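You operate a simulated robot arm through the tools that you are given. There is no shell and no other tool. Be economical: measure what you need, move in short steps, check, and stop when the job is done.

You are at the controls of a simulated two-armed robot. One attempt, no reset.

## Task
Put the yellow wipe from the top of the vice bench on the top of the dye bench. Then take the blue wipe pack from the top of the vice bench and put it on the base film deck top. Then take the green brush from the bench top behind the vice and put it on the top of the sort bench. Then open the wipes door, put the pink nozzle on the top shelf of the wipes cabinet, then shut the door. Then turn the blue dial to 20 ml. Then open the parts door, put the green insert on the base film deck top away on the middle shelf of the parts cabinet and shut the door again. Then fetch the sink plug and set it on the green tray on the base film deck top. Then open the packing bench drawer, take the red insert from the top of the check bench and put it in the inside of the packing bench drawer, then shut the drawer. Then push the marked flap shut. Keep to this order.

It is judged by the outcome, as a careful person would: the job done as asked, and still so three seconds after it is handed in. It fails if anything else is knocked over, pushed out of place, dropped, spilled or broken.

## Robot
Two 7-joint arms with two-finger parallel grippers on one trunk, on a base that drives. Base frame: it is fixed to the floor where the robot stands at the start and does not move with it; the origin is under the middle of the robot, x ahead of it, y to its left, z up; the surface under the hand at the start is at about z = 0.86. Units: m, degrees, N and s.
The left shoulder is at the start at [0.08, 0.131, 0.947], the right one opposite. With the tool pointing down near the work surface each hand reaches from about 0.4 to 0.86 m from the robot's upright axis, wherever it stands, measured 20 degrees to its own side. Places, roughly: base film deck top [-4.4, 0.8, 0.8]; blue dial [-2.8, 0.9, 1.1]; green brush (6x6x8 cm) [0.8, 0.8, 0.9]; green insert (6x5x2 cm) [-3.6, 0.7, 0.9]; green tray (12x10x3 cm) [-3.5, 0.9, 0.9]; inside of the packing bench drawer [-4.7, -2.8, 0.7]; marked flap [-4.3, -2.7, 1]; middle shelf of the parts cabinet [-5, 1.9, 0.8]; packing bench drawer [-4.7, -2.7, 0.7]; parts door [-5, 2.1, 1]; pink nozzle (3x3x4 cm) [-0.5, 3.3, 0.4]; red insert (6x5x2 cm) [-6.8, -2.9, 0.9]; sink plug (7x7x3 cm) [-3.8, 0.7, 0.9]; top of the dye bench (44x22 cm) [-0.34, -2.86, 0.86]; top of the sort bench [0.7, 1.5, 0.8]; top shelf of the wipes cabinet [-4.4, 1.9, 1.2]; wipe pack [0.5, 0.5, 1]; wipes door [-4.4, 2.1, 1]; yellow wipe (11x7x2 cm) [0.7, 0.2, 0.9]. Payload 1.57 kg a hand.
The TCP of each hand is the grasp point between the finger pads, 0.03 m short of the fingertips. In the tool frame z runs along the fingers and y along their closing line. Largest opening 0.11 m; finger width 0.024, thickness 0.012; the body of the gripper, 0.048 by 0.112 m, starts 0.078 m behind the TCP.
Orientation is told as [roll, pitch, yaw] about the base's x, y, z axes, in that order, counted from this pose: with the fingers straight down and closing along the base's y, the tool's x points along the base's -x, its y along +y and its z along -z.

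## Interface
- The arms move only by the tool nudge_tool. It takes "left_deltas", "right_deltas" or both (then of equal length, played together; a hand with none holds still); each is a list of rows, each an object of numbers (a shift or turn left out is 0, a gripper value left out holds the last): "tx", "ty", "tz": the shift along the tool's x, y, z in m; "wx", "wy", "wz": the turn, a rotation vector about the tool's x, y, z in degrees; "gripper": the finger opening in m, from 0 to 0.11. In form: [{"tx": .., "ty": .., "tz": .., "wx": .., "wy": .., "wz": .., "gripper": ..}, ...]. A call has 1 to 20 rows; each row shifts and turns the commanded pose from where the row before left it, along the tool's axes as they then stand. A row lasts 0.2 s, in which the tool goes at most 0.05 m and 8.6 degrees; a call with a longer step from one row to the next is refused whole, and so is a gripper value outside its range. A pose out of reach is approached as far as the arm can. The call stops where the force on the tool passes 40 N (or 10 N more than at its start, if that is more) or the arm is blocked; 0.2 s more then pass. The fingers move at their own pace (about 0.108 m/s each) and stop on an object; they squeeze with about 30 N. The grip force told is the motor's: it shows also when the fingers shut on nothing. Time passes only in rows, and 0.2 s behind the last, so rows that do not move let the fingers close. The reply holds the time, the measured pose of the TCP, the force on the tool along the base axes, the opening and the grip force, in the units named above and with some noise, with the torque about the TCP (base axes, N m) and any sound that the robot's microphone picked up, and new pictures: "show" is both (left out), scene, wrist or none (wrist: the cameras of the hands that moved).
- Cameras (640 x 400 px; columns grow to the right, rows downward): "scene" is now at [-0.0499, 0.0244, 1.4251]; the picture's right is [0.27, -0.96, 0.00], its down [-0.50, -0.14, -0.86] and it looks along [0.82, 0.23, -0.52] (base axes); focal length 281 px, centre (320, 200). "left" rides on the left gripper at [0.07, -0.016, -0.141] in its tool frame; the picture's right is [0.23, 0.97, 0.00], its down [-0.86, 0.20, -0.48] and it looks along [-0.47, 0.11, 0.88] (tool axes); focal length 222 px, centre (320, 200). "right" rides on the right gripper at [0.07, 0.016, -0.141] in its tool frame; the picture's right is [-0.23, 0.97, 0.00], its down [-0.86, -0.20, -0.48] and it looks along [-0.47, -0.11, 0.88] (tool axes); focal length 222 px, centre (320, 200). There is no depth. A picture from a camera that has moved, and an enlarged one, comes with that camera's place and axes in the base frame and with its lens.
- base_move(legs): drives the robot by 1 to 6 legs, each [ahead, left, turn to the left] in m, m and degrees, along the robot's own axes; the way and the turn of a leg run together, so that a leg with both is an arc; at most 1.5 m and 180 degrees a leg. The arms and the cameras ride along, it lands a little off, and it stops where it bumps. It gives what a move gives, and a new picture of the scene camera.
- head_to(pan, tilt): turns the head with the scene camera to pan (to the left, within 109 degrees either way) and tilt (down, from -29 to 69), counted from straight ahead of the robot. It gives what a move gives, and a new picture of the scene camera.
- inspect(camera, box): a new picture of the part [left, top, right, bottom] of that camera's present view, enlarged. No time passes.
- close_job(): hands the job in; it is judged then, once.

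Go step by step. Nothing tells you exact positions but the pictures and the camera data: compare them with the known pose of the tool, close in by small moves and look again before you grip or let go. The budget is 546 turns and 360 pictures, counting those below and the enlarged ones. Unless the task says otherwise, let go and move clear before handing in.

The tools are called after "Request:" by a JSON object that holds its "api" and its "payload". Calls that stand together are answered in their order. nudge_tool: Moves the arms, as the interface text tells. Its arguments: {"type":"object","properties":{"left_deltas":{"type":"array"},"right_deltas":{"type":"array"},"show":{"type":"string","enum":["both","scene","wrist","none"]}},"required":[]} The other tools are called the same way: base_move (legs) drives the base; head_to (pan, tilt) turns the head that bears the scene camera; inspect (camera, box) takes an enlarged picture of a part of a camera's view; close_job () hands the job in.

At the start:

```text
t: 0.0
left_position: [0.4427, 0.4567, 1.1844]
left_ee_rot: [0.0, 0.1, 0.1]
left_force: [0.4, 0.1, 0.5]
left_wrist_torque: [-0.02, -0.01, 0.0]
left_finger_gap: 0.1099
left_grasp_force: 0.1
right_position: [0.5039, 0.0927, 1.1813]
right_ee_rot: [0.0, 0.1, 0.0]
right_force: [0.3, 0.3, 1.1]
right_wrist_torque: [0.02, 0.01, 0.01]
right_finger_gap: 0.1098
right_grasp_force: 0.0
robot x, y, heading: [-0.0014, -0.0001, 0.2]
head pan, tilt: [15.7, 31.1]
```

scene: 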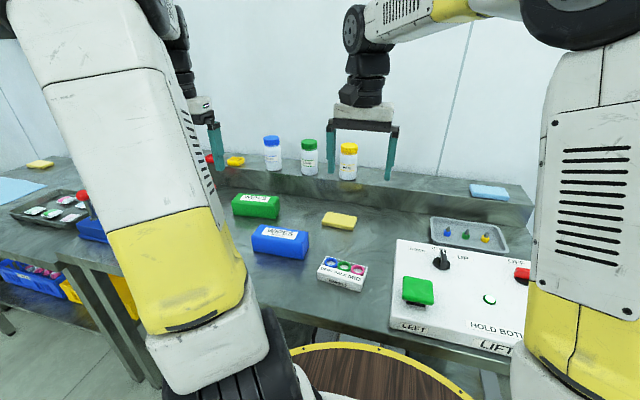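
right: 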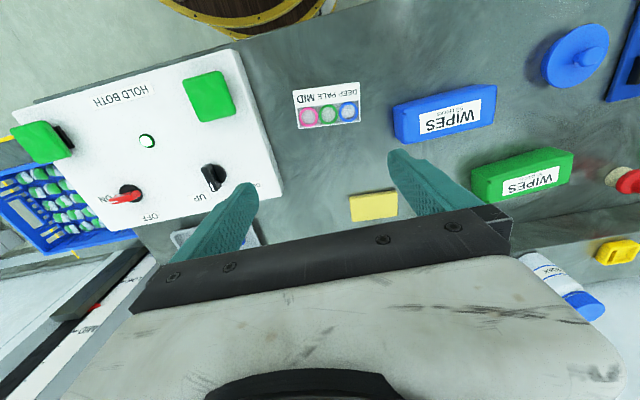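
left: 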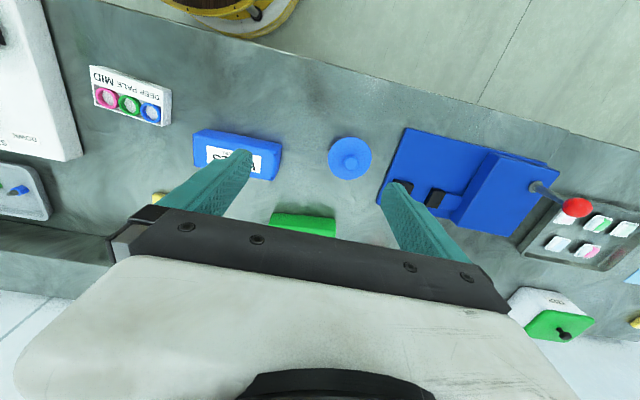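

The yellow wipe lies near [0.72, 0.17, 0.87], with its long side roughly along y. I'll take a closer look at it before gripping.

Request:
{"api": "inspect", "payload": {"camera": "scene", "box": [220, 120, 420, 300]}}

Request:
{"api": "inspect", "payload": {"camera": "left", "box": [100, 60, 640, 360]}}

```text
2.22 times, centred on (320, 210) of scene
camera zoom: at [-0.0499, 0.0244, 1.4251], right [0.27, -0.96, 0.0], down [-0.5, -0.14, -0.86], along [0.82, 0.23, -0.52], focal length 625 px, centre (320, 178)
```

zoom: 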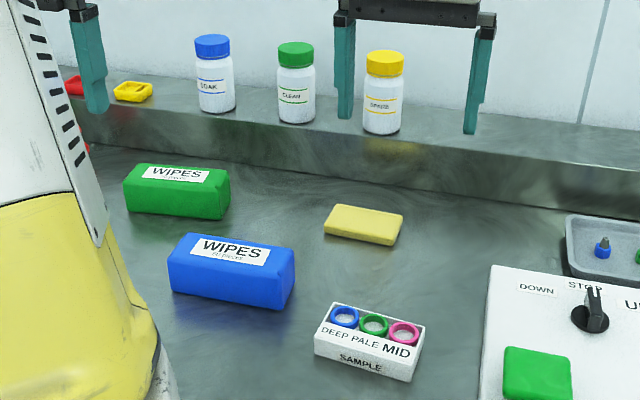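

```text
1.19 times, centred on (370, 210) of left
camera zoom: at [0.3737, 0.4411, 1.3256], right [-0.23, 0.97, 0.0], down [0.86, 0.2, 0.48], along [0.47, 0.11, -0.88], focal length 263 px, centre (261, 188)
```

zoom: 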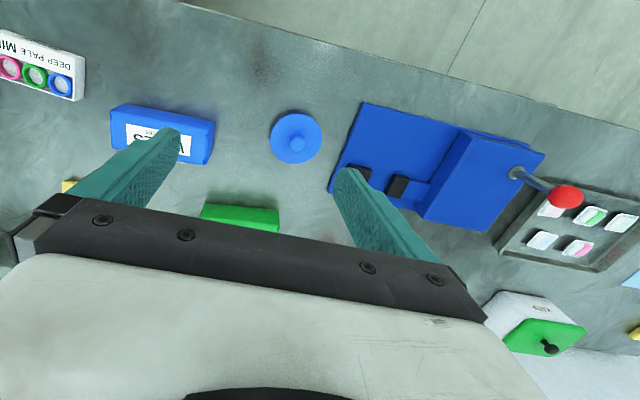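

The wipe is centred near [0.715, 0.169] and lined up with y. I'll move the right hand above it and turn it 90° so the fingers close along x.

Request:
{"api": "nudge_tool", "payload": {"right_deltas": [{"tx": -0.0422, "ty": 0.0153}, {"tx": -0.0422, "ty": 0.0153}, {"tx": -0.0422, "ty": 0.0153}, {"tx": -0.0422, "ty": 0.0153}, {"tx": -0.0422, "ty": 0.0153}, {"wz": -8.18}, {"wz": -8.18}, {"wz": -8.18}, {"wz": -8.18}, {"wz": -8.18}, {"wz": -8.18}, {"wz": -8.18}, {"wz": -8.18}, {"wz": -8.18}, {"wz": -8.18}, {"wz": -8.18}, {"tz": 0.04}, {"tz": 0.04}, {}], "show": "both"}}

```text
t: 4.0
left_position: [0.4431, 0.4578, 1.1843]
left_ee_rot: [0.1, 0.0, 0.1]
left_force: [-0.6, -0.7, 0.5]
left_wrist_torque: [-0.02, 0.02, -0.04]
left_finger_gap: 0.1098
left_grasp_force: 0.1
right_position: [0.6687, 0.157, 1.1001]
right_ee_rot: [0.0, 0.0, 90.0]
right_force: [0.7, -0.4, -1.1]
right_wrist_torque: [0.01, -0.01, -0.01]
right_finger_gap: 0.1103
right_grasp_force: 0.0
right hand out of reach, approached as far as the arm can: row 4, 5
robot x, y, heading: [-0.0039, -0.0016, -0.2]
head pan, tilt: [15.7, 31.1]
camera scene: at [-0.0499, 0.0245, 1.4251], right [0.27, -0.96, 0.0], down [-0.5, -0.14, -0.86], along [0.82, 0.23, -0.52], focal length 281 px, centre (320, 200)
camera right: at [0.6505, 0.087, 1.2427], right [-0.97, 0.23, 0.0], down [0.2, 0.85, 0.48], along [0.11, 0.47, -0.88], focal length 222 px, centre (320, 200)
```

scene: 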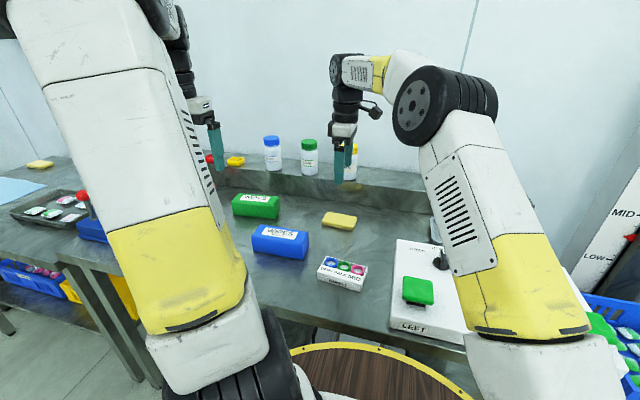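
right: 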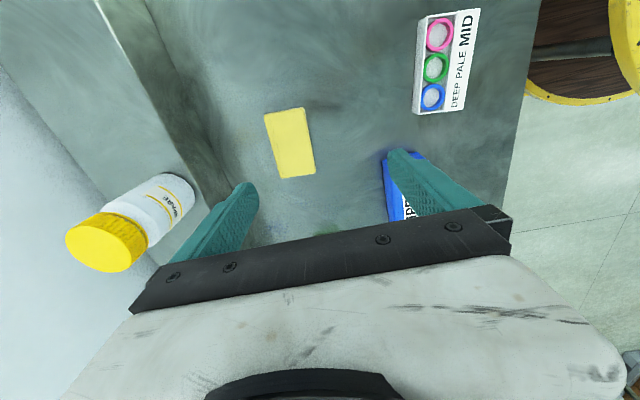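

The wipe is confirmed at [0.718, 0.167], so I'll shift over it while going down.

Request:
{"api": "nudge_tool", "payload": {"right_deltas": [{"tz": 0.04}, {"ty": -0.024, "tx": -0.005, "tz": 0.04}, {"ty": -0.024, "tx": -0.005, "tz": 0.03}, {"tz": 0.03}, {}], "show": "wrist"}}

```text
t: 5.2
left_position: [0.4424, 0.456, 1.1838]
left_ee_rot: [-0.1, 0.0, 0.0]
left_force: [0.4, 0.3, -0.7]
left_wrist_torque: [-0.03, -0.01, -0.04]
left_finger_gap: 0.1099
left_grasp_force: 0.1
right_position: [0.7158, 0.1688, 0.9618]
right_ee_rot: [0.0, 0.0, 90.1]
right_force: [-0.1, -0.6, 0.3]
right_wrist_torque: [0.01, -0.03, 0.03]
right_finger_gap: 0.1101
right_grasp_force: 0.1
robot x, y, heading: [0.0015, 0.0015, 0.1]
head pan, tilt: [15.7, 31.1]
camera right: at [0.6998, 0.0988, 1.1034], right [-0.97, 0.23, 0.0], down [0.2, 0.85, 0.48], along [0.11, 0.47, -0.88], focal length 222 px, centre (320, 200)
```

right: 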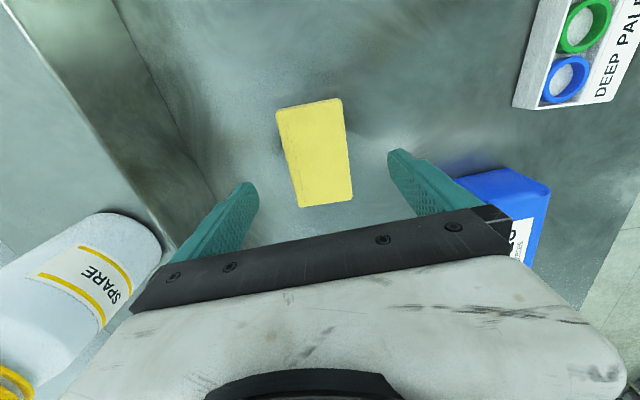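

The alignment looks good. I'll lower to the wipe and close.

Request:
{"api": "nudge_tool", "payload": {"right_deltas": [{"tz": 0.025, "tx": 0.003}, {"tz": 0.025}, {"tz": 0.017}, {"gripper": 0.03}, {"gripper": 0.03}, {"gripper": 0.03}, {"gripper": 0.03}], "show": "wrist"}}

```text
t: 6.8
left_position: [0.4422, 0.4566, 1.1844]
left_ee_rot: [0.0, 0.1, 0.0]
left_force: [0.3, 0.0, -0.3]
left_wrist_torque: [0.02, 0.0, -0.01]
left_finger_gap: 0.11
left_grasp_force: 0.1
right_position: [0.7152, 0.1652, 0.8918]
right_ee_rot: [0.0, 0.0, 89.9]
right_force: [0.7, 0.6, -0.4]
right_wrist_torque: [-0.03, -0.02, -0.05]
right_finger_gap: 0.065
right_grasp_force: 28.9
robot x, y, heading: [0.0008, -0.002, 0.1]
head pan, tilt: [15.7, 31.1]
camera right: at [0.6985, 0.0945, 1.0349], right [-0.97, 0.23, 0.0], down [0.2, 0.86, 0.48], along [0.11, 0.47, -0.88], focal length 222 px, centre (320, 200)
```

right: 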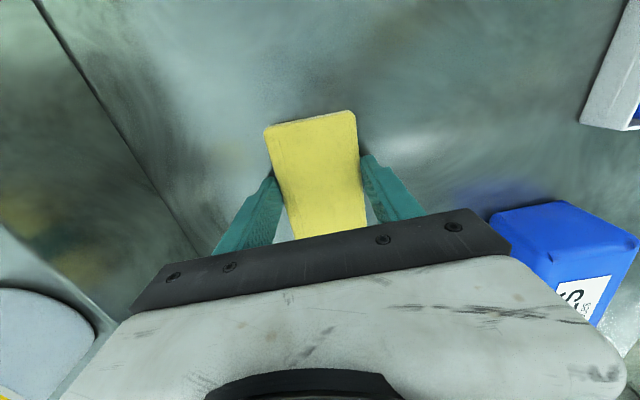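

I have it gripped at a 0.065 m gap. I'll lift, draw the hand in, and look around before driving.

Request:
{"api": "nudge_tool", "payload": {"right_deltas": [{"tz": -0.03}, {"tz": -0.04}, {"tz": -0.05}, {"tz": -0.05}, {"tz": -0.05}, {"tz": -0.05}, {"ty": 0.05, "tx": 0.015}, {"ty": 0.05, "tx": 0.015}, {"ty": 0.05, "tx": 0.015}, {"ty": 0.05, "tx": 0.015}, {"ty": 0.05, "tx": 0.015}, {"ty": 0.03, "tx": 0.03}, {"tx": 0.04}, {"tx": 0.04}], "show": "none"}}

Request:
{"api": "head_to", "payload": {"pan": -90, "tilt": 20}}

Request:
{"api": "head_to", "payload": {"pan": 90, "tilt": 20}}

```text
refused: row 7 steps farther than a row can; nothing moved
```

```text
t: 8.6
left_position: [0.4429, 0.4559, 1.1828]
left_ee_rot: [0.0, 0.0, 0.0]
left_force: [0.6, 0.4, -0.2]
left_wrist_torque: [-0.02, 0.04, 0.02]
left_finger_gap: 0.1099
left_grasp_force: 0.1
right_position: [0.7152, 0.1649, 0.8931]
right_ee_rot: [0.1, -0.1, 90.0]
right_force: [-0.2, 0.6, -0.4]
right_wrist_torque: [-0.05, 0.01, -0.02]
right_finger_gap: 0.065
right_grasp_force: 29.8
robot x, y, heading: [0.0017, 0.0, 0.1]
head pan, tilt: [-90.0, 20.0]
camera scene: at [-0.1364, -0.093, 1.4429], right [-1.0, 0.0, 0.0], down [0.0, 0.34, -0.94], along [0.0, -0.94, -0.34], focal length 281 px, centre (320, 200)
```

scene: 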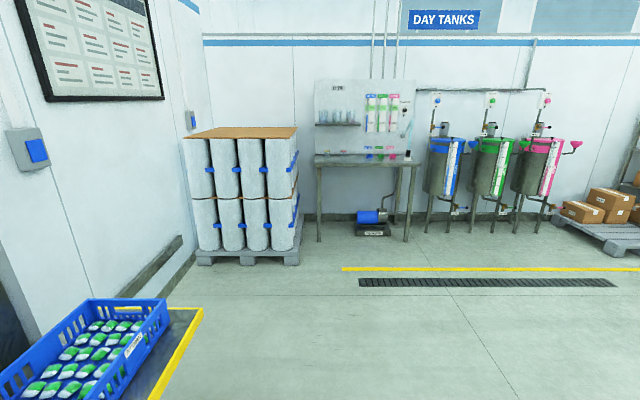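

```text
t: 11.3
left_position: [0.4428, 0.4571, 1.1832]
left_ee_rot: [0.0, 0.0, -0.1]
left_force: [0.4, -1.4, -0.2]
left_wrist_torque: [0.01, -0.01, 0.0]
left_finger_gap: 0.1099
left_grasp_force: 0.1
right_position: [0.716, 0.165, 0.8922]
right_ee_rot: [0.1, 0.1, 90.0]
right_force: [0.0, -0.6, 0.0]
right_wrist_torque: [0.03, -0.03, 0.03]
right_finger_gap: 0.0647
right_grasp_force: 30.0
robot x, y, heading: [-0.0012, -0.0001, 0.2]
head pan, tilt: [90.0, 20.0]
camera scene: at [-0.1364, 0.0933, 1.4429], right [1.0, 0.0, 0.0], down [0.0, -0.34, -0.94], along [0.0, 0.94, -0.34], focal length 281 px, centre (320, 200)
```

scene: 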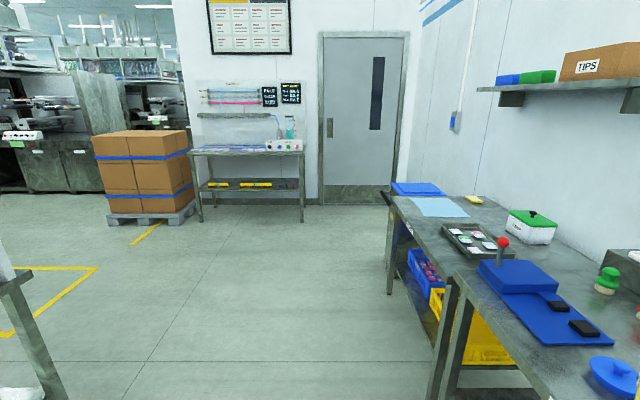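

The dye bench is the table below the sample panel, to the right. My lift was refused, so I'll repeat it with legal step sizes.

Request:
{"api": "nudge_tool", "payload": {"right_deltas": [{"tz": -0.03}, {"tz": -0.04}, {"tz": -0.05}, {"tz": -0.05}, {"tz": -0.05}, {"tz": -0.05}, {"ty": 0.045, "tx": 0.015}, {"ty": 0.045, "tx": 0.015}, {"ty": 0.045, "tx": 0.015}, {"ty": 0.045, "tx": 0.015}, {"ty": 0.045, "tx": 0.015}, {"ty": 0.04, "tx": 0.03}, {"tx": 0.04}, {"tx": 0.04}], "show": "none"}}

Request:
{"api": "head_to", "payload": {"pan": 0, "tilt": 55}}

```text
t: 14.3
left_position: [0.4429, 0.4569, 1.1845]
left_ee_rot: [0.0, 0.1, -0.1]
left_force: [-0.6, -0.2, 0.1]
left_wrist_torque: [0.0, -0.03, 0.02]
left_finger_gap: 0.1098
left_grasp_force: 0.0
right_position: [0.6637, 0.0658, 1.1913]
right_ee_rot: [0.0, 0.0, 90.0]
right_force: [-0.5, 0.3, -0.4]
right_wrist_torque: [-0.02, 0.01, 0.01]
right_finger_gap: 0.0646
right_grasp_force: 30.1
right hand out of reach, approached as far as the arm can: row 5, 6, 7, 8, 9, 10, 11, 12
robot x, y, heading: [0.0011, -0.003, -0.2]
head pan, tilt: [90.0, 20.0]
```

```text
t: 16.0
left_position: [0.4427, 0.4567, 1.1839]
left_ee_rot: [0.0, 0.1, 0.0]
left_force: [-0.4, 0.1, -0.1]
left_wrist_torque: [0.03, 0.02, 0.02]
left_finger_gap: 0.1098
left_grasp_force: 0.1
right_position: [0.6629, 0.0642, 1.1916]
right_ee_rot: [0.0, -0.1, 90.0]
right_force: [-0.4, 0.4, -1.3]
right_wrist_torque: [0.05, 0.0, 0.01]
right_finger_gap: 0.0647
right_grasp_force: 29.7
robot x, y, heading: [-0.0012, -0.0025, 0.2]
head pan, tilt: [0.0, 55.0]
camera scene: at [-0.0644, 0.0001, 1.3908], right [0.0, -1.0, 0.0], down [-0.82, 0.0, -0.57], along [0.57, 0.0, -0.82], focal length 281 px, centre (320, 200)
```

scene: 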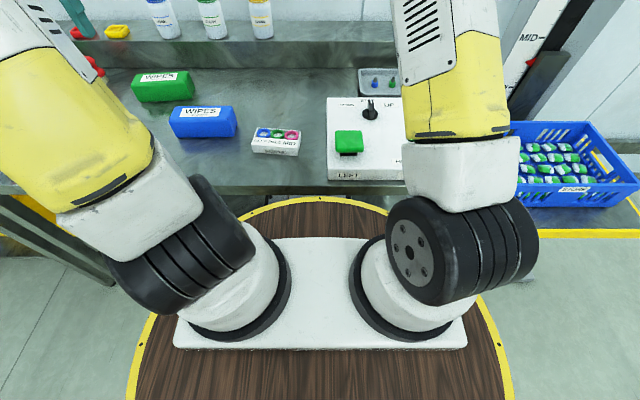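

The wooden disc is my own base, about 0.35 m in radius. The right hand drew in only partway, so I'll test it with small moves.

Request:
{"api": "nudge_tool", "payload": {"right_deltas": [{"ty": 0.02}, {"ty": 0.02}, {}], "show": "none"}}

```text
t: 16.8
left_position: [0.4431, 0.4561, 1.1833]
left_ee_rot: [0.0, -0.1, 0.1]
left_force: [-0.6, -0.1, 0.3]
left_wrist_torque: [0.03, -0.01, -0.02]
left_finger_gap: 0.1097
left_grasp_force: 0.1
right_position: [0.6223, 0.0637, 1.1932]
right_ee_rot: [-0.1, 0.0, 89.9]
right_force: [-0.1, -0.1, -0.4]
right_wrist_torque: [-0.06, 0.0, -0.01]
right_finger_gap: 0.0646
right_grasp_force: 29.9
robot x, y, heading: [-0.0021, 0.0007, 0.3]
head pan, tilt: [0.0, 55.0]
```

It responds normally from the reachable pose. I'll draw it in further and back away from the bench.

Request:
{"api": "nudge_tool", "payload": {"right_deltas": [{"ty": 0.045, "tx": 0.02}, {"ty": 0.045, "tx": 0.02}, {"ty": 0.045, "tx": 0.02}, {"ty": 0.03, "tx": 0.03}, {"tx": 0.04}, {}], "show": "none"}}

Request:
{"api": "base_move", "payload": {"legs": [[-0.5, 0, 0], [0, 0, -90]]}}

```text
t: 18.2
left_position: [0.4424, 0.4567, 1.1848]
left_ee_rot: [0.0, 0.0, 0.0]
left_force: [1.1, -0.2, 1.4]
left_wrist_torque: [0.01, 0.01, -0.04]
left_finger_gap: 0.1101
left_grasp_force: 0.0
right_position: [0.4527, -0.0695, 1.1909]
right_ee_rot: [0.0, 0.0, 90.0]
right_force: [0.3, 0.3, -0.5]
right_wrist_torque: [0.01, -0.01, 0.03]
right_finger_gap: 0.0648
right_grasp_force: 29.4
robot x, y, heading: [0.0001, 0.0006, -0.0]
head pan, tilt: [0.0, 55.0]
```

```text
t: 24.9
left_position: [-0.0475, -0.4413, 1.1839]
left_ee_rot: [0.0, -0.1, -90.0]
left_force: [0.4, 0.8, -0.9]
left_wrist_torque: [0.0, 0.0, -0.05]
left_finger_gap: 0.1098
left_grasp_force: 0.0
right_position: [-0.5734, -0.452, 1.1905]
right_ee_rot: [0.0, 0.0, -0.2]
right_force: [0.5, 0.8, 0.3]
right_wrist_torque: [0.0, -0.02, -0.02]
right_finger_gap: 0.0646
right_grasp_force: 29.8
robot x, y, heading: [-0.502, 0.0002, -90.3]
head pan, tilt: [0.0, 55.0]
camera scene: at [-0.4995, 0.0693, 1.3908], right [-1.0, 0.0, 0.0], down [0.0, 0.82, -0.57], along [0.0, -0.57, -0.82], focal length 281 px, centre (320, 200)
```

scene: 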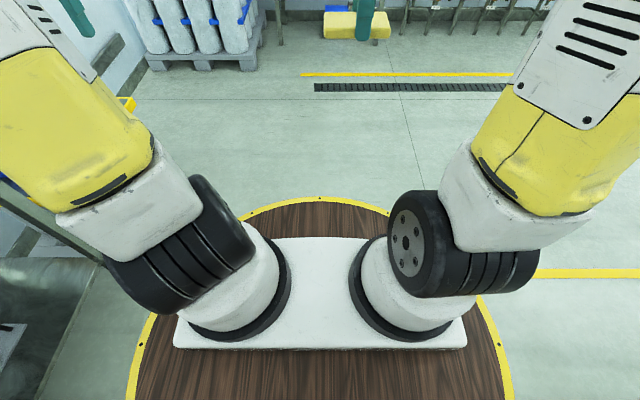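

The pose is accurate. I'll drive toward the dye bench and look at its top.

Request:
{"api": "base_move", "payload": {"legs": [[1.4, 0, 0]]}}

Request:
{"api": "head_to", "payload": {"pan": 0, "tilt": 28}}

```text
t: 32.0
left_position: [-0.0882, -1.8821, 1.1834]
left_ee_rot: [0.0, 0.0, -92.0]
left_force: [-1.2, -0.2, 0.1]
left_wrist_torque: [-0.01, 0.0, 0.01]
left_finger_gap: 0.1098
left_grasp_force: 0.1
right_position: [-0.6139, -1.8736, 1.1911]
right_ee_rot: [0.1, 0.0, -2.1]
right_force: [0.1, -0.5, -0.2]
right_wrist_torque: [0.0, -0.02, 0.01]
right_finger_gap: 0.0645
right_grasp_force: 29.9
robot x, y, heading: [-0.5313, -1.4241, -92.1]
head pan, tilt: [0.0, 55.0]
camera scene: at [-0.5239, -1.3557, 1.3908], right [-1.0, 0.04, 0.0], down [0.03, 0.82, -0.57], along [-0.02, -0.57, -0.82], focal length 281 px, centre (320, 200)
```

scene: 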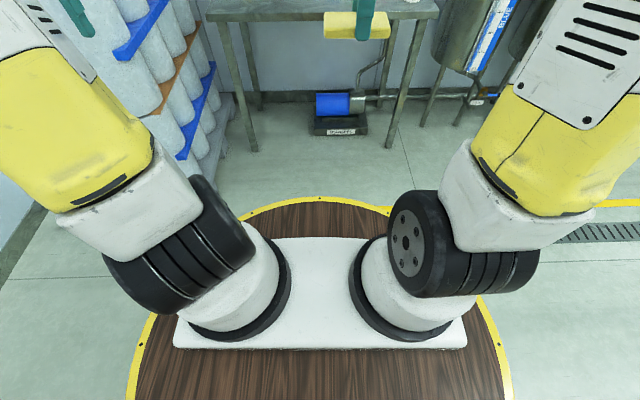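

```text
t: 32.9
left_position: [-0.0889, -1.8823, 1.1841]
left_ee_rot: [0.0, 0.0, -91.9]
left_force: [-0.4, 0.1, -0.6]
left_wrist_torque: [0.04, 0.01, -0.01]
left_finger_gap: 0.1101
left_grasp_force: 0.2
right_position: [-0.6132, -1.8728, 1.1898]
right_ee_rot: [0.0, 0.0, -2.1]
right_force: [-0.7, 0.0, -0.4]
right_wrist_torque: [-0.02, -0.01, 0.02]
right_finger_gap: 0.0643
right_grasp_force: 29.6
robot x, y, heading: [-0.5294, -1.4236, -91.7]
head pan, tilt: [0.0, 28.0]
camera scene: at [-0.5246, -1.3748, 1.4299], right [-1.0, 0.04, 0.0], down [0.02, 0.47, -0.88], along [-0.03, -0.88, -0.47], focal length 281 px, centre (320, 200)
```

scene: 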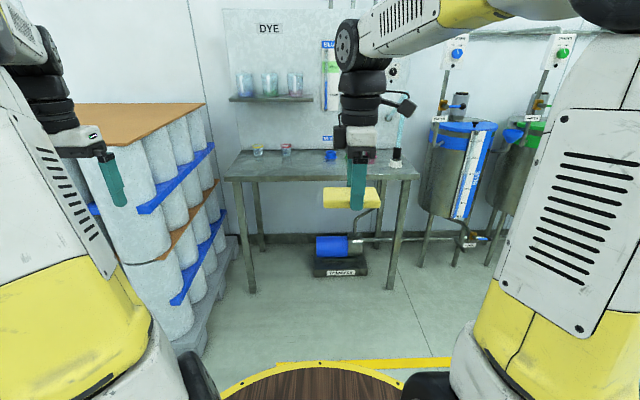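

The stack of bottles stands on the left. I'll tuck the left hand inward and then drive close, aiming to place at about [-0.42, -2.84] in front of the cups.

Request:
{"api": "nudge_tool", "payload": {"left_deltas": [{"ty": -0.04}, {"ty": -0.04}, {"ty": -0.04}, {"ty": -0.04}], "show": "none"}}

Request:
{"api": "base_move", "payload": {"legs": [[0.72, 0.0, 1.8]]}}

```text
t: 33.9
left_position: [-0.2481, -1.8759, 1.184]
left_ee_rot: [0.0, -0.1, -92.0]
left_force: [0.4, -0.5, 0.1]
left_wrist_torque: [-0.03, 0.03, 0.02]
left_finger_gap: 0.1101
left_grasp_force: 0.1
right_position: [-0.6144, -1.8736, 1.191]
right_ee_rot: [0.0, 0.0, -2.1]
right_force: [0.5, 0.0, 0.5]
right_wrist_torque: [-0.01, 0.03, 0.02]
right_finger_gap: 0.0646
right_grasp_force: 30.0
robot x, y, heading: [-0.5306, -1.4195, -92.1]
head pan, tilt: [0.0, 28.0]
```

```text
t: 37.8
left_position: [-0.2487, -2.5744, 1.1843]
left_ee_rot: [-0.1, 0.0, -90.3]
left_force: [0.0, -0.7, 0.0]
left_wrist_torque: [0.0, -0.01, 0.02]
left_finger_gap: 0.1101
left_grasp_force: 0.0
right_position: [-0.6145, -2.583, 1.1902]
right_ee_rot: [0.0, 0.1, -0.2]
right_force: [-0.4, -0.3, -0.3]
right_wrist_torque: [0.0, 0.01, -0.04]
right_finger_gap: 0.0646
right_grasp_force: 30.2
robot x, y, heading: [-0.5442, -2.1297, -90.2]
head pan, tilt: [0.0, 28.0]
camera scene: at [-0.5405, -2.0811, 1.43], right [-1.0, 0.01, 0.0], down [0.0, 0.47, -0.88], along [0.0, -0.88, -0.47], focal length 281 px, centre (320, 200)
```

scene: 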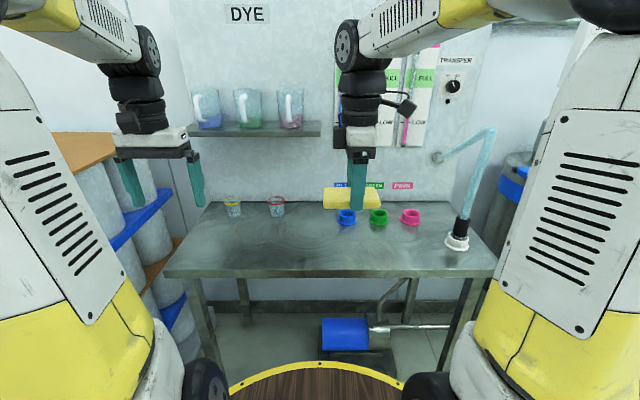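

The free area in front of the cups is clear. I'll carry the wipe over and down to about [-0.45, -2.84].

Request:
{"api": "nudge_tool", "payload": {"right_deltas": [{"tx": -0.0275, "ty": -0.03, "tz": 0.026}, {"tx": -0.0275, "ty": -0.03, "tz": 0.026}, {"tx": -0.0275, "ty": -0.03, "tz": 0.026}, {"tx": -0.0275, "ty": -0.03, "tz": 0.026}, {"tx": -0.0275, "ty": -0.03, "tz": 0.026}, {"tx": -0.0275, "ty": -0.03, "tz": 0.026}, {"ty": -0.0257, "tz": 0.03}, {"ty": -0.0257, "tz": 0.03}, {"ty": -0.0257, "tz": 0.03}, {}], "show": "both"}}

```text
t: 40.0
left_position: [-0.2487, -2.5743, 1.184]
left_ee_rot: [0.1, 0.0, -90.3]
left_force: [0.0, -0.2, 0.5]
left_wrist_torque: [0.0, 0.04, 0.0]
left_finger_gap: 0.1102
left_grasp_force: 0.1
right_position: [-0.4527, -2.8394, 0.9478]
right_ee_rot: [0.0, 0.0, -0.3]
right_force: [-0.1, 1.0, 0.0]
right_wrist_torque: [0.02, -0.03, 0.01]
right_finger_gap: 0.0646
right_grasp_force: 30.0
robot x, y, heading: [-0.5428, -2.129, -90.5]
head pan, tilt: [0.0, 28.0]
camera scene: at [-0.5404, -2.0812, 1.43], right [-1.0, 0.01, 0.0], down [0.0, 0.47, -0.88], along [0.0, -0.88, -0.47], focal length 281 px, centre (320, 200)
camera right: at [-0.5219, -2.8234, 1.0894], right [0.23, 0.97, 0.0], down [0.85, -0.2, 0.48], along [0.47, -0.11, -0.88], focal length 222 px, centre (320, 200)
```

scene: 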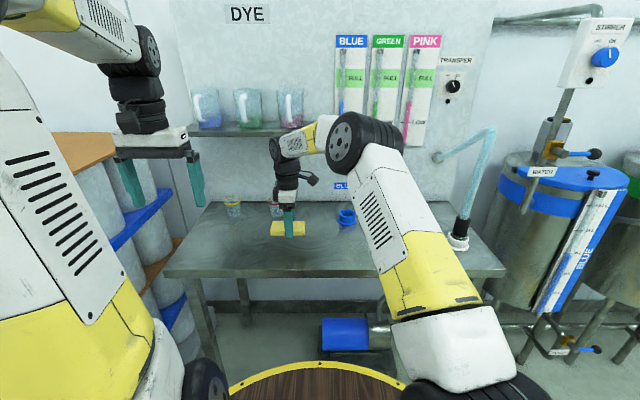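
right: 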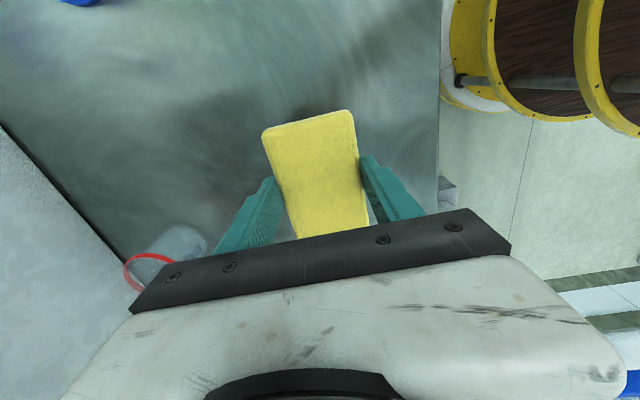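

The cup is clear of the gripper. I'll lower onto the bench.

Request:
{"api": "nudge_tool", "payload": {"right_deltas": [{"tz": 0.025}, {"tz": 0.015}, {"tz": 0.008}, {"tz": 0.005}, {}], "show": "none"}}

```text
t: 41.2
left_position: [-0.2483, -2.5735, 1.1823]
left_ee_rot: [0.0, 0.0, -90.4]
left_force: [-0.1, -1.0, 0.6]
left_wrist_torque: [0.0, -0.01, 0.0]
left_finger_gap: 0.11
left_grasp_force: 0.1
right_position: [-0.4518, -2.8398, 0.8931]
right_ee_rot: [0.0, -0.1, -0.3]
right_force: [0.0, 0.2, -0.4]
right_wrist_torque: [0.01, 0.0, 0.0]
right_finger_gap: 0.0645
right_grasp_force: 29.9
robot x, y, heading: [-0.5437, -2.1315, -90.1]
head pan, tilt: [0.0, 28.0]
```

Request:
{"api": "nudge_tool", "payload": {"right_deltas": [{"tz": 0.003}, {"tz": 0.003}, {}], "show": "wrist"}}

```text
t: 42.0
left_position: [-0.2479, -2.5736, 1.1843]
left_ee_rot: [-0.1, 0.0, -90.2]
left_force: [0.5, 0.7, -0.1]
left_wrist_torque: [-0.01, -0.01, 0.01]
left_finger_gap: 0.1097
left_grasp_force: 0.2
right_position: [-0.4513, -2.8421, 0.8916]
right_ee_rot: [-0.4, -0.1, -0.4]
right_force: [0.2, 0.1, 5.8]
right_wrist_torque: [0.17, 0.09, 0.01]
right_finger_gap: 0.0645
right_grasp_force: 29.8
robot x, y, heading: [-0.5464, -2.1309, -90.7]
head pan, tilt: [0.0, 28.0]
stopped in row 3 (right hand): the force on the tool passed its limit at 41 N (the readings are from after the stop); the commanded pose is now the measured one
camera right: at [-0.5214, -2.8245, 1.0335], right [0.23, 0.97, -0.01], down [0.85, -0.2, 0.48], along [0.47, -0.12, -0.88], focal length 222 px, centre (320, 200)
```

right: 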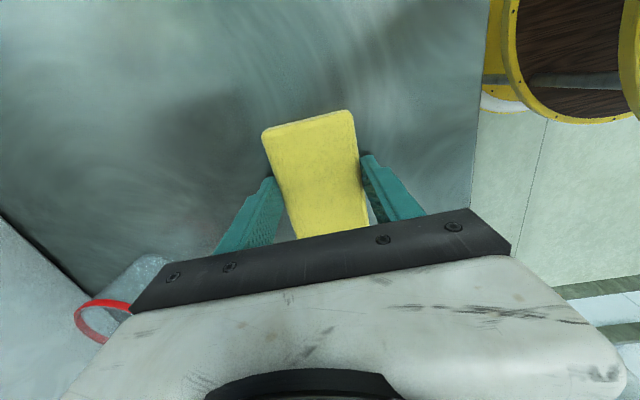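

It's resting on the bench. I'll release and lift straight up.

Request:
{"api": "nudge_tool", "payload": {"right_deltas": [{"gripper": 0.085}, {"gripper": 0.085}, {"tz": -0.02}, {"tz": -0.04}, {"tz": -0.05}, {"tz": -0.05}, {"tz": -0.03}, {}], "show": "wrist"}}

```text
t: 43.8
left_position: [-0.2487, -2.5737, 1.184]
left_ee_rot: [0.0, 0.1, -90.3]
left_force: [0.0, 0.5, -0.2]
left_wrist_torque: [0.01, -0.01, -0.01]
left_finger_gap: 0.1101
left_grasp_force: 0.1
right_position: [-0.4532, -2.8436, 1.0818]
right_ee_rot: [-0.2, -0.1, -0.3]
right_force: [0.4, -0.5, -0.4]
right_wrist_torque: [-0.02, -0.03, 0.02]
right_finger_gap: 0.085
right_grasp_force: 0.1
robot x, y, heading: [-0.5419, -2.1324, -90.4]
head pan, tilt: [0.0, 28.0]
camera right: at [-0.5232, -2.8264, 1.2239], right [0.23, 0.97, 0.0], down [0.85, -0.2, 0.48], along [0.47, -0.12, -0.88], focal length 222 px, centre (320, 200)
```

right: 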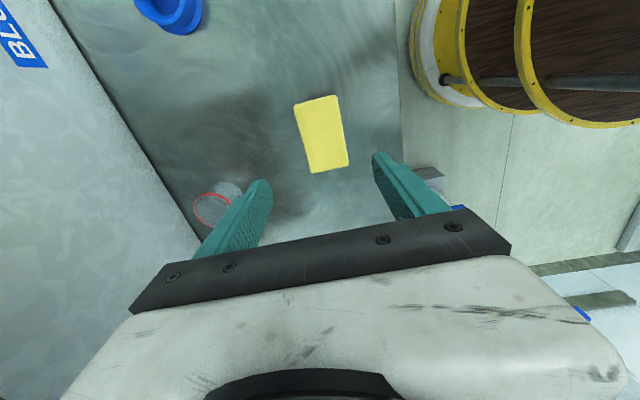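

The yellow wipe is placed. I'll retract and drive back toward the vice bench for the blue pack, near [0.52, 0.30].

Request:
{"api": "nudge_tool", "payload": {"right_deltas": [{"ty": 0.04, "tz": -0.025}, {"ty": 0.04, "tz": -0.025}, {"ty": 0.04, "tz": -0.025, "tx": 0.015}, {"ty": 0.04, "tz": -0.025, "tx": 0.015}, {"ty": 0.04, "tx": 0.02}, {"ty": 0.04, "tx": 0.02}, {"tx": 0.04}, {"tx": 0.04, "gripper": 0.11}], "show": "none"}}

Request:
{"api": "base_move", "payload": {"legs": [[-1.4, 0, 0], [-1.0, 0, 0], [0, 0, 90]]}}

Request:
{"api": "head_to", "payload": {"pan": 0, "tilt": 35}}

```text
t: 45.6
left_position: [-0.2484, -2.5738, 1.1825]
left_ee_rot: [0.1, -0.1, -90.4]
left_force: [0.7, -1.0, -0.6]
left_wrist_torque: [0.02, 0.02, 0.03]
left_finger_gap: 0.1099
left_grasp_force: 0.0
right_position: [-0.6001, -2.5992, 1.1771]
right_ee_rot: [-0.2, -0.1, -0.5]
right_force: [0.1, 0.4, -0.1]
right_wrist_torque: [0.02, 0.03, -0.03]
right_finger_gap: 0.11
right_grasp_force: 0.0
robot x, y, heading: [-0.5446, -2.131, -90.3]
head pan, tilt: [0.0, 28.0]
```

```text
t: 61.3
left_position: [-0.1407, 0.6036, 1.1826]
left_ee_rot: [0.0, 0.0, 0.9]
left_force: [-0.3, -0.6, 0.1]
left_wrist_torque: [0.01, -0.01, 0.01]
left_finger_gap: 0.1101
left_grasp_force: 0.0
right_position: [-0.1073, 0.2519, 1.1771]
right_ee_rot: [-0.4, -0.1, 90.8]
right_force: [-0.1, -0.5, -0.2]
right_wrist_torque: [0.02, 0.01, -0.01]
right_finger_gap: 0.1102
right_grasp_force: 0.0
robot x, y, heading: [-0.5766, 0.3007, 0.9]
head pan, tilt: [0.0, 28.0]
camera scene: at [-0.6237, 0.297, 1.43], right [0.02, -1.0, 0.0], down [-0.47, -0.01, -0.88], along [0.88, 0.02, -0.47], focal length 281 px, centre (320, 200)
```

scene: 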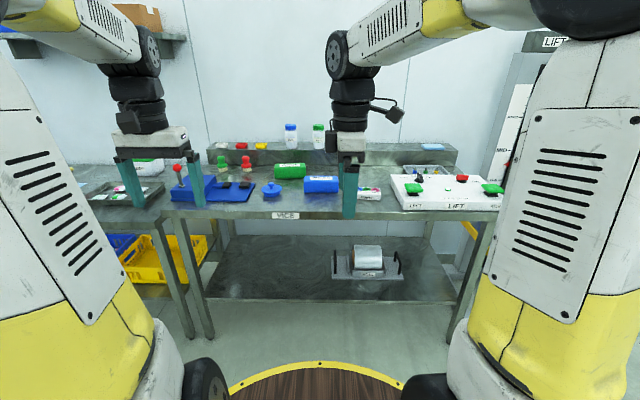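

```text
t: 62.0
left_position: [-0.1407, 0.6027, 1.1829]
left_ee_rot: [0.0, 0.0, 1.0]
left_force: [0.5, -0.4, 0.0]
left_wrist_torque: [-0.01, 0.03, -0.02]
left_finger_gap: 0.1099
left_grasp_force: 0.0
right_position: [-0.107, 0.2517, 1.1787]
right_ee_rot: [-0.3, -0.1, 90.9]
right_force: [-0.2, -0.8, 0.5]
right_wrist_torque: [0.01, 0.04, -0.01]
right_finger_gap: 0.1101
right_grasp_force: 0.1
robot x, y, heading: [-0.5841, 0.2971, 1.1]
head pan, tilt: [0.0, 35.0]
camera scene: at [-0.6268, 0.2969, 1.4191], right [0.02, -1.0, 0.0], down [-0.57, -0.01, -0.82], along [0.82, 0.01, -0.57], focal length 281 px, centre (320, 200)
```

scene: 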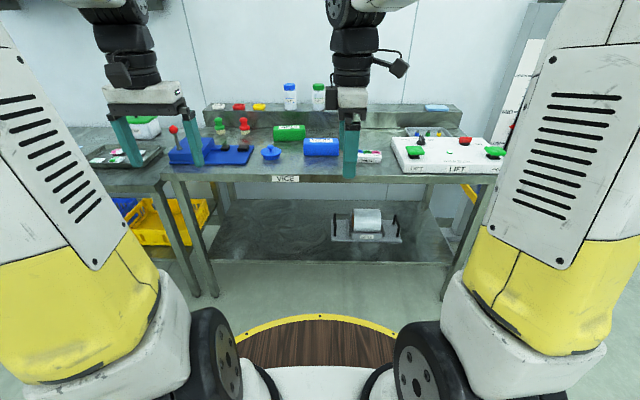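

The bench ahead is as it was. I'll drive back up to it.

Request:
{"api": "base_move", "payload": {"legs": [[0.54, 0, -1.0]]}}

Request:
{"api": "inspect", "payload": {"camera": "right", "box": [0, 0, 640, 400]}}

```text
t: 65.2
left_position: [0.417, 0.6014, 1.1839]
left_ee_rot: [0.0, 0.0, -0.1]
left_force: [0.2, -1.0, 0.4]
left_wrist_torque: [0.0, -0.02, 0.04]
left_finger_gap: 0.1101
left_grasp_force: 0.1
right_position: [0.443, 0.2487, 1.1777]
right_ee_rot: [-0.3, -0.1, 89.8]
right_force: [-0.7, 0.3, 0.6]
right_wrist_torque: [0.0, -0.01, 0.0]
right_finger_gap: 0.1098
right_grasp_force: 0.0
robot x, y, heading: [-0.0282, 0.3012, 0.1]
head pan, tilt: [0.0, 35.0]
camera scene: at [-0.0759, 0.3028, 1.419], right [0.0, -1.0, 0.0], down [-0.57, 0.0, -0.82], along [0.82, 0.0, -0.57], focal length 281 px, centre (320, 200)
```

scene: 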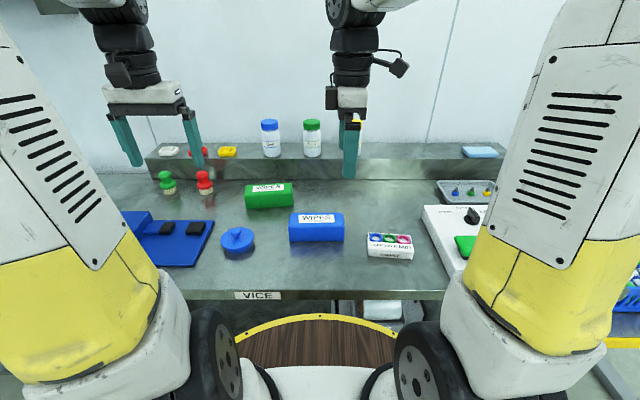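

```text
1.00 times, centred on (320, 200) of right (not enlarged: the box is as wide or as high as the picture)
camera zoom: at [0.4255, 0.1777, 1.3205], right [-0.97, 0.23, 0.0], down [0.2, 0.85, 0.48], along [0.11, 0.47, -0.88], focal length 222 px, centre (320, 200)
```

zoom: 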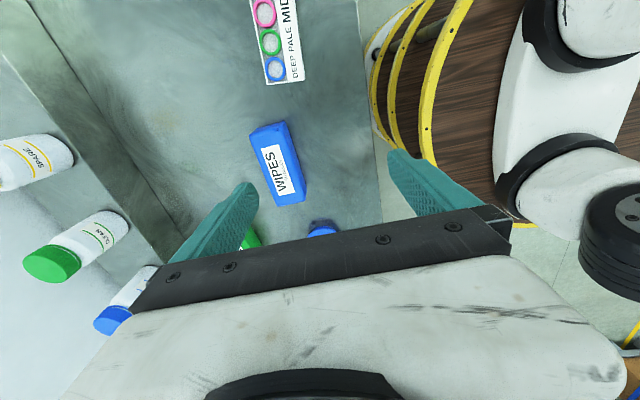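

The pack centre is near [0.533, 0.293] with its top near 0.92. I'll move above it and lower partway.

Request:
{"api": "nudge_tool", "payload": {"right_deltas": [{"ty": -0.03, "tx": -0.015, "tz": 0.03}, {"ty": -0.03, "tx": -0.015, "tz": 0.03}, {"ty": -0.03, "tx": -0.015, "tz": 0.03}, {"tz": 0.04}, {"tz": 0.04}, {}], "show": "wrist"}}

```text
t: 66.6
left_position: [0.4165, 0.5997, 1.1838]
left_ee_rot: [0.0, 0.0, 0.0]
left_force: [-0.1, 0.1, 0.2]
left_wrist_torque: [0.0, -0.02, 0.01]
left_finger_gap: 0.1099
left_grasp_force: 0.2
right_position: [0.5332, 0.2958, 1.0137]
right_ee_rot: [-0.2, -0.1, 89.8]
right_force: [-0.4, 0.0, -0.4]
right_wrist_torque: [0.0, 0.02, 0.03]
right_finger_gap: 0.1101
right_grasp_force: 0.0
robot x, y, heading: [-0.0264, 0.3031, -0.1]
head pan, tilt: [0.0, 35.0]
camera right: at [0.5172, 0.2252, 1.1548], right [-0.97, 0.23, 0.0], down [0.2, 0.85, 0.48], along [0.11, 0.47, -0.88], focal length 222 px, centre (320, 200)
```

right: 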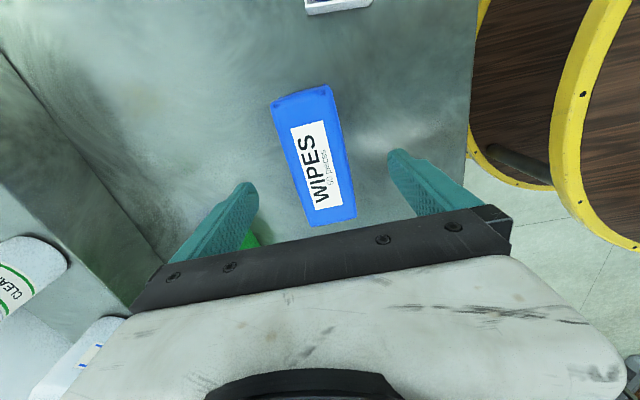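

It's well aligned with only a small shift needed. I'll descend and grip.

Request:
{"api": "nudge_tool", "payload": {"right_deltas": [{"ty": -0.006, "tx": -0.008, "tz": 0.03}, {"tz": 0.04}, {"tz": 0.03}, {"tz": 0.013}, {"gripper": 0.03}, {"gripper": 0.03}, {"gripper": 0.03}, {"gripper": 0.03}], "show": "wrist"}}

```text
t: 68.4
left_position: [0.4153, 0.6004, 1.183]
left_ee_rot: [0.1, 0.0, 0.1]
left_force: [-0.3, 0.1, 0.2]
left_wrist_torque: [0.0, 0.0, 0.0]
left_finger_gap: 0.11
left_grasp_force: 0.0
right_position: [0.5419, 0.3036, 0.8976]
right_ee_rot: [-0.2, -0.2, 89.9]
right_force: [0.2, 1.1, 0.2]
right_wrist_torque: [-0.03, 0.03, -0.01]
right_finger_gap: 0.0698
right_grasp_force: 30.5
robot x, y, heading: [-0.0284, 0.3042, 0.2]
head pan, tilt: [0.0, 35.0]
camera right: at [0.5241, 0.2325, 1.0395], right [-0.97, 0.23, 0.0], down [0.2, 0.85, 0.48], along [0.11, 0.47, -0.88], focal length 222 px, centre (320, 200)
```

right: 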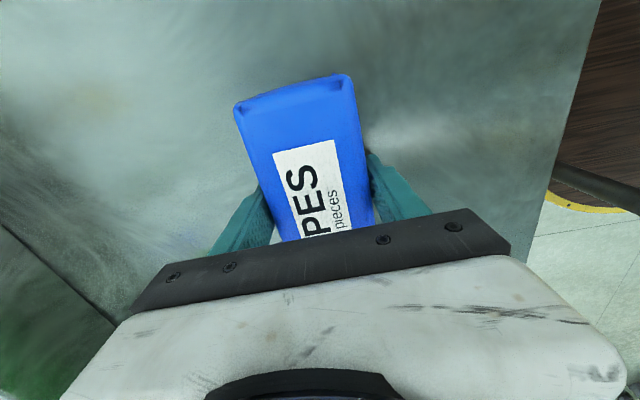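

I've gripped it at a 0.07 m gap. I'll lift, retract, back off, and turn toward the film deck.

Request:
{"api": "nudge_tool", "payload": {"right_deltas": [{"tz": -0.03}, {"tz": -0.05}, {"tz": -0.05}, {"tz": -0.05}, {"tz": -0.05}, {"tz": -0.05}, {"ty": 0.03, "tx": 0.01}, {"ty": 0.04, "tx": 0.02}, {"ty": 0.03, "tx": 0.03}, {}], "show": "none"}}

Request:
{"api": "base_move", "payload": {"legs": [[-0.6, 0, 0], [0, 0, 178]]}}

Request:
{"api": "head_to", "payload": {"pan": 0, "tilt": 18}}

```text
t: 70.6
left_position: [0.4155, 0.5996, 1.1839]
left_ee_rot: [0.0, 0.0, 0.0]
left_force: [-0.5, 0.0, 0.2]
left_wrist_torque: [-0.02, 0.0, -0.01]
left_finger_gap: 0.1103
left_grasp_force: 0.1
right_position: [0.4367, 0.2423, 1.1753]
right_ee_rot: [-0.3, -0.2, 89.8]
right_force: [0.1, -0.2, -2.6]
right_wrist_torque: [-0.01, 0.02, 0.0]
right_finger_gap: 0.0698
right_grasp_force: 30.4
robot x, y, heading: [-0.0297, 0.3052, 0.1]
head pan, tilt: [0.0, 35.0]
```

```text
t: 81.3
left_position: [-1.1027, 0.0382, 1.184]
left_ee_rot: [0.0, 0.0, 176.2]
left_force: [0.3, -0.7, 0.5]
left_wrist_torque: [-0.03, 0.03, 0.01]
left_finger_gap: 0.1102
left_grasp_force: 0.1
right_position: [-1.0985, 0.3974, 1.1745]
right_ee_rot: [-0.4, 0.0, -93.9]
right_force: [0.8, 0.6, -2.6]
right_wrist_torque: [0.03, 0.02, 0.0]
right_finger_gap: 0.0699
right_grasp_force: 29.8
robot x, y, heading: [-0.643, 0.3108, 176.0]
head pan, tilt: [0.0, 35.0]
camera scene: at [-0.5864, 0.3023, 1.419], right [0.07, 1.0, 0.0], down [0.57, -0.04, -0.82], along [-0.82, 0.05, -0.57], focal length 281 px, centre (320, 200)
```

scene: 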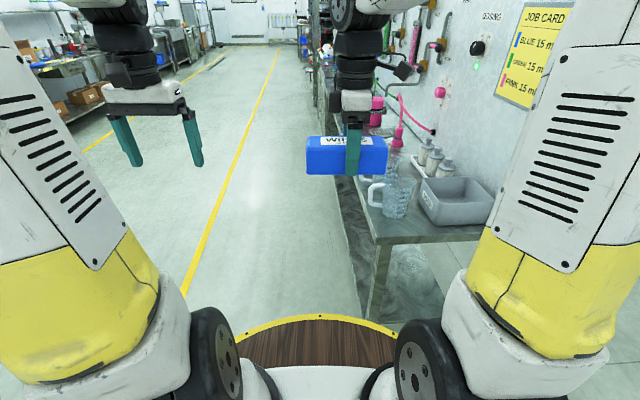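

```text
t: 82.1
left_position: [-1.1027, 0.0386, 1.1833]
left_ee_rot: [0.0, 0.0, 176.2]
left_force: [0.1, -0.6, -0.2]
left_wrist_torque: [-0.02, -0.01, -0.02]
left_finger_gap: 0.1099
left_grasp_force: 0.1
right_position: [-1.1007, 0.3963, 1.1747]
right_ee_rot: [-0.2, -0.1, -93.9]
right_force: [1.3, 0.1, -2.3]
right_wrist_torque: [0.0, -0.02, 0.01]
right_finger_gap: 0.0698
right_grasp_force: 29.6
robot x, y, heading: [-0.6403, 0.3031, 176.0]
head pan, tilt: [0.0, 18.0]
camera scene: at [-0.5916, 0.3027, 1.4461], right [0.07, 1.0, 0.0], down [0.31, -0.02, -0.95], along [-0.95, 0.06, -0.31], focal length 281 px, centre (320, 200)
```

scene: 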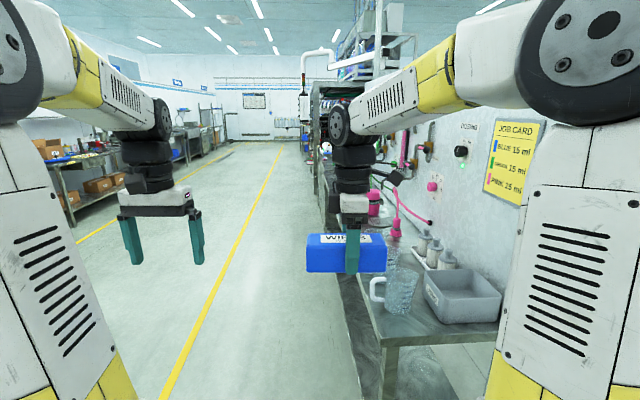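

The benches run along the wall at y above 0.5 with a free aisle beside them. I'll shift into the aisle and drive to about x = -4.2.

Request:
{"api": "base_move", "payload": {"legs": [[0, 0.55, 4], [1.2, 0, 0], [1.2, 0, 0]]}}

Request:
{"api": "head_to", "payload": {"pan": -60, "tilt": 22}}

```text
t: 96.5
left_position: [-3.4955, -0.4865, 1.1838]
left_ee_rot: [-0.1, -0.1, 178.2]
left_force: [0.3, 0.1, -0.5]
left_wrist_torque: [0.01, -0.02, 0.01]
left_finger_gap: 0.1098
left_grasp_force: 0.0
right_position: [-3.5049, -0.1274, 1.1748]
right_ee_rot: [-0.4, -0.1, -91.8]
right_force: [0.6, -0.7, -3.1]
right_wrist_torque: [0.05, 0.05, 0.01]
right_finger_gap: 0.0696
right_grasp_force: 30.1
robot x, y, heading: [-3.0454, -0.2, 178.0]
head pan, tilt: [0.0, 18.0]
camera scene: at [-2.9937, -0.2042, 1.4461], right [0.03, 1.0, 0.0], down [0.31, -0.01, -0.95], along [-0.95, 0.03, -0.31], focal length 281 px, centre (320, 200)
```

scene: 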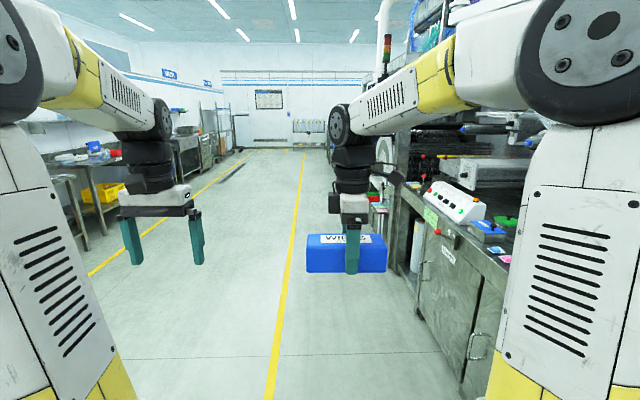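

```text
t: 97.8
left_position: [-3.4962, -0.4849, 1.1838]
left_ee_rot: [0.0, 0.0, 178.2]
left_force: [-0.7, 0.5, -0.1]
left_wrist_torque: [-0.01, -0.02, 0.02]
left_finger_gap: 0.1101
left_grasp_force: 0.1
right_position: [-3.5045, -0.1279, 1.175]
right_ee_rot: [-0.3, -0.1, -92.0]
right_force: [0.2, 0.3, -2.6]
right_wrist_torque: [0.01, 0.0, 0.02]
right_finger_gap: 0.0701
right_grasp_force: 29.6
robot x, y, heading: [-3.043, -0.2039, 178.2]
head pan, tilt: [-60.0, 22.0]
camera scene: at [-2.9443, -0.1254, 1.4396], right [0.88, 0.47, 0.0], down [0.18, -0.33, -0.93], along [-0.44, 0.82, -0.37], focal length 281 px, centre (320, 200)
```

scene: 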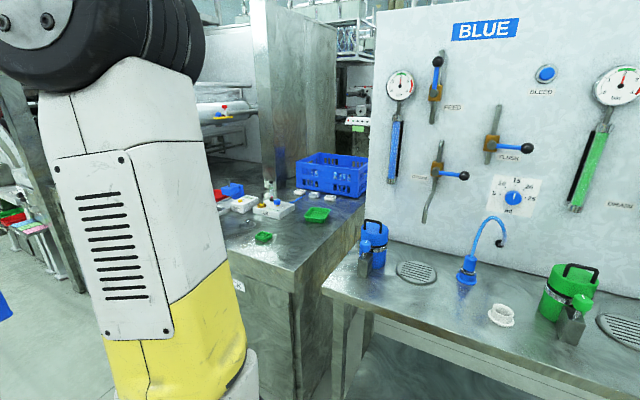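

The blue dial is on the blue panel, and the film deck with the green tray and insert is to its left. I'll drive on and face the deck.

Request:
{"api": "base_move", "payload": {"legs": [[1.2, 0, 0], [0, 0, -88]]}}

Request:
{"api": "head_to", "payload": {"pan": 0, "tilt": 25}}

```text
t: 107.6
left_position: [-4.5546, 0.2747, 1.1844]
left_ee_rot: [0.1, 0.0, 91.1]
left_force: [0.4, 0.6, -0.1]
left_wrist_torque: [0.01, 0.03, -0.01]
left_finger_gap: 0.1102
left_grasp_force: 0.0
right_position: [-4.1972, 0.302, 1.1748]
right_ee_rot: [-0.2, -0.2, -179.1]
right_force: [0.5, -0.1, -2.6]
right_wrist_torque: [0.02, -0.05, 0.01]
right_finger_gap: 0.0699
right_grasp_force: 29.9
robot x, y, heading: [-4.2481, -0.1651, 90.8]
head pan, tilt: [-60.0, 22.0]
camera scene: at [-4.1644, -0.2544, 1.4396], right [0.52, -0.86, 0.0], down [-0.32, -0.19, -0.93], along [0.79, 0.48, -0.37], focal length 281 px, centre (320, 200)
```

scene: 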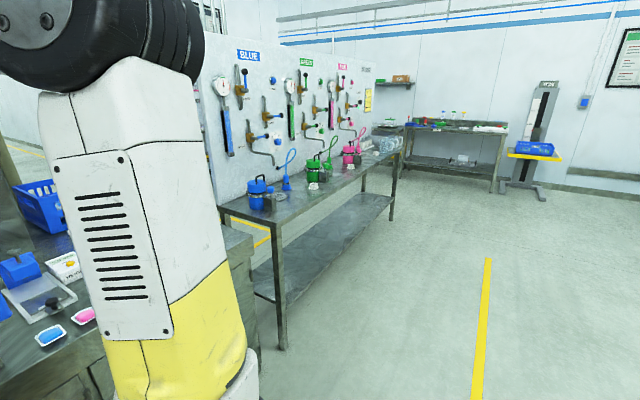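

```text
t: 108.9
left_position: [-4.5557, 0.2744, 1.1831]
left_ee_rot: [0.0, 0.1, 91.1]
left_force: [0.4, 0.8, 0.8]
left_wrist_torque: [0.0, 0.03, -0.03]
left_finger_gap: 0.1099
left_grasp_force: 0.1
right_position: [-4.1968, 0.3033, 1.1753]
right_ee_rot: [-0.2, -0.1, -179.1]
right_force: [0.1, 0.9, -2.5]
right_wrist_torque: [0.0, 0.0, 0.03]
right_finger_gap: 0.0697
right_grasp_force: 30.0
robot x, y, heading: [-4.2482, -0.1615, 90.9]
head pan, tilt: [0.0, 25.0]
camera scene: at [-4.2455, -0.2102, 1.4348], right [1.0, 0.02, 0.0], down [0.01, -0.42, -0.91], along [-0.02, 0.91, -0.42], focal length 281 px, centre (320, 200)
```

scene: 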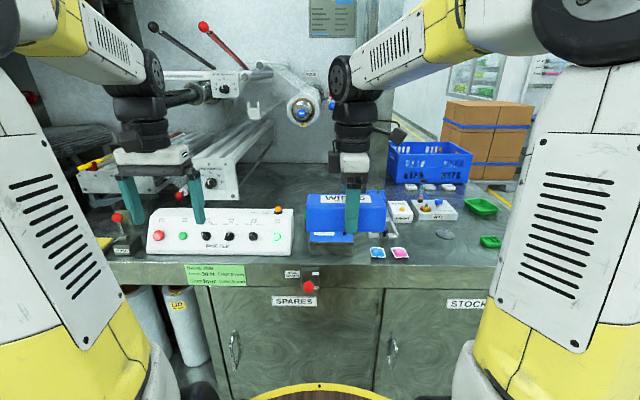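

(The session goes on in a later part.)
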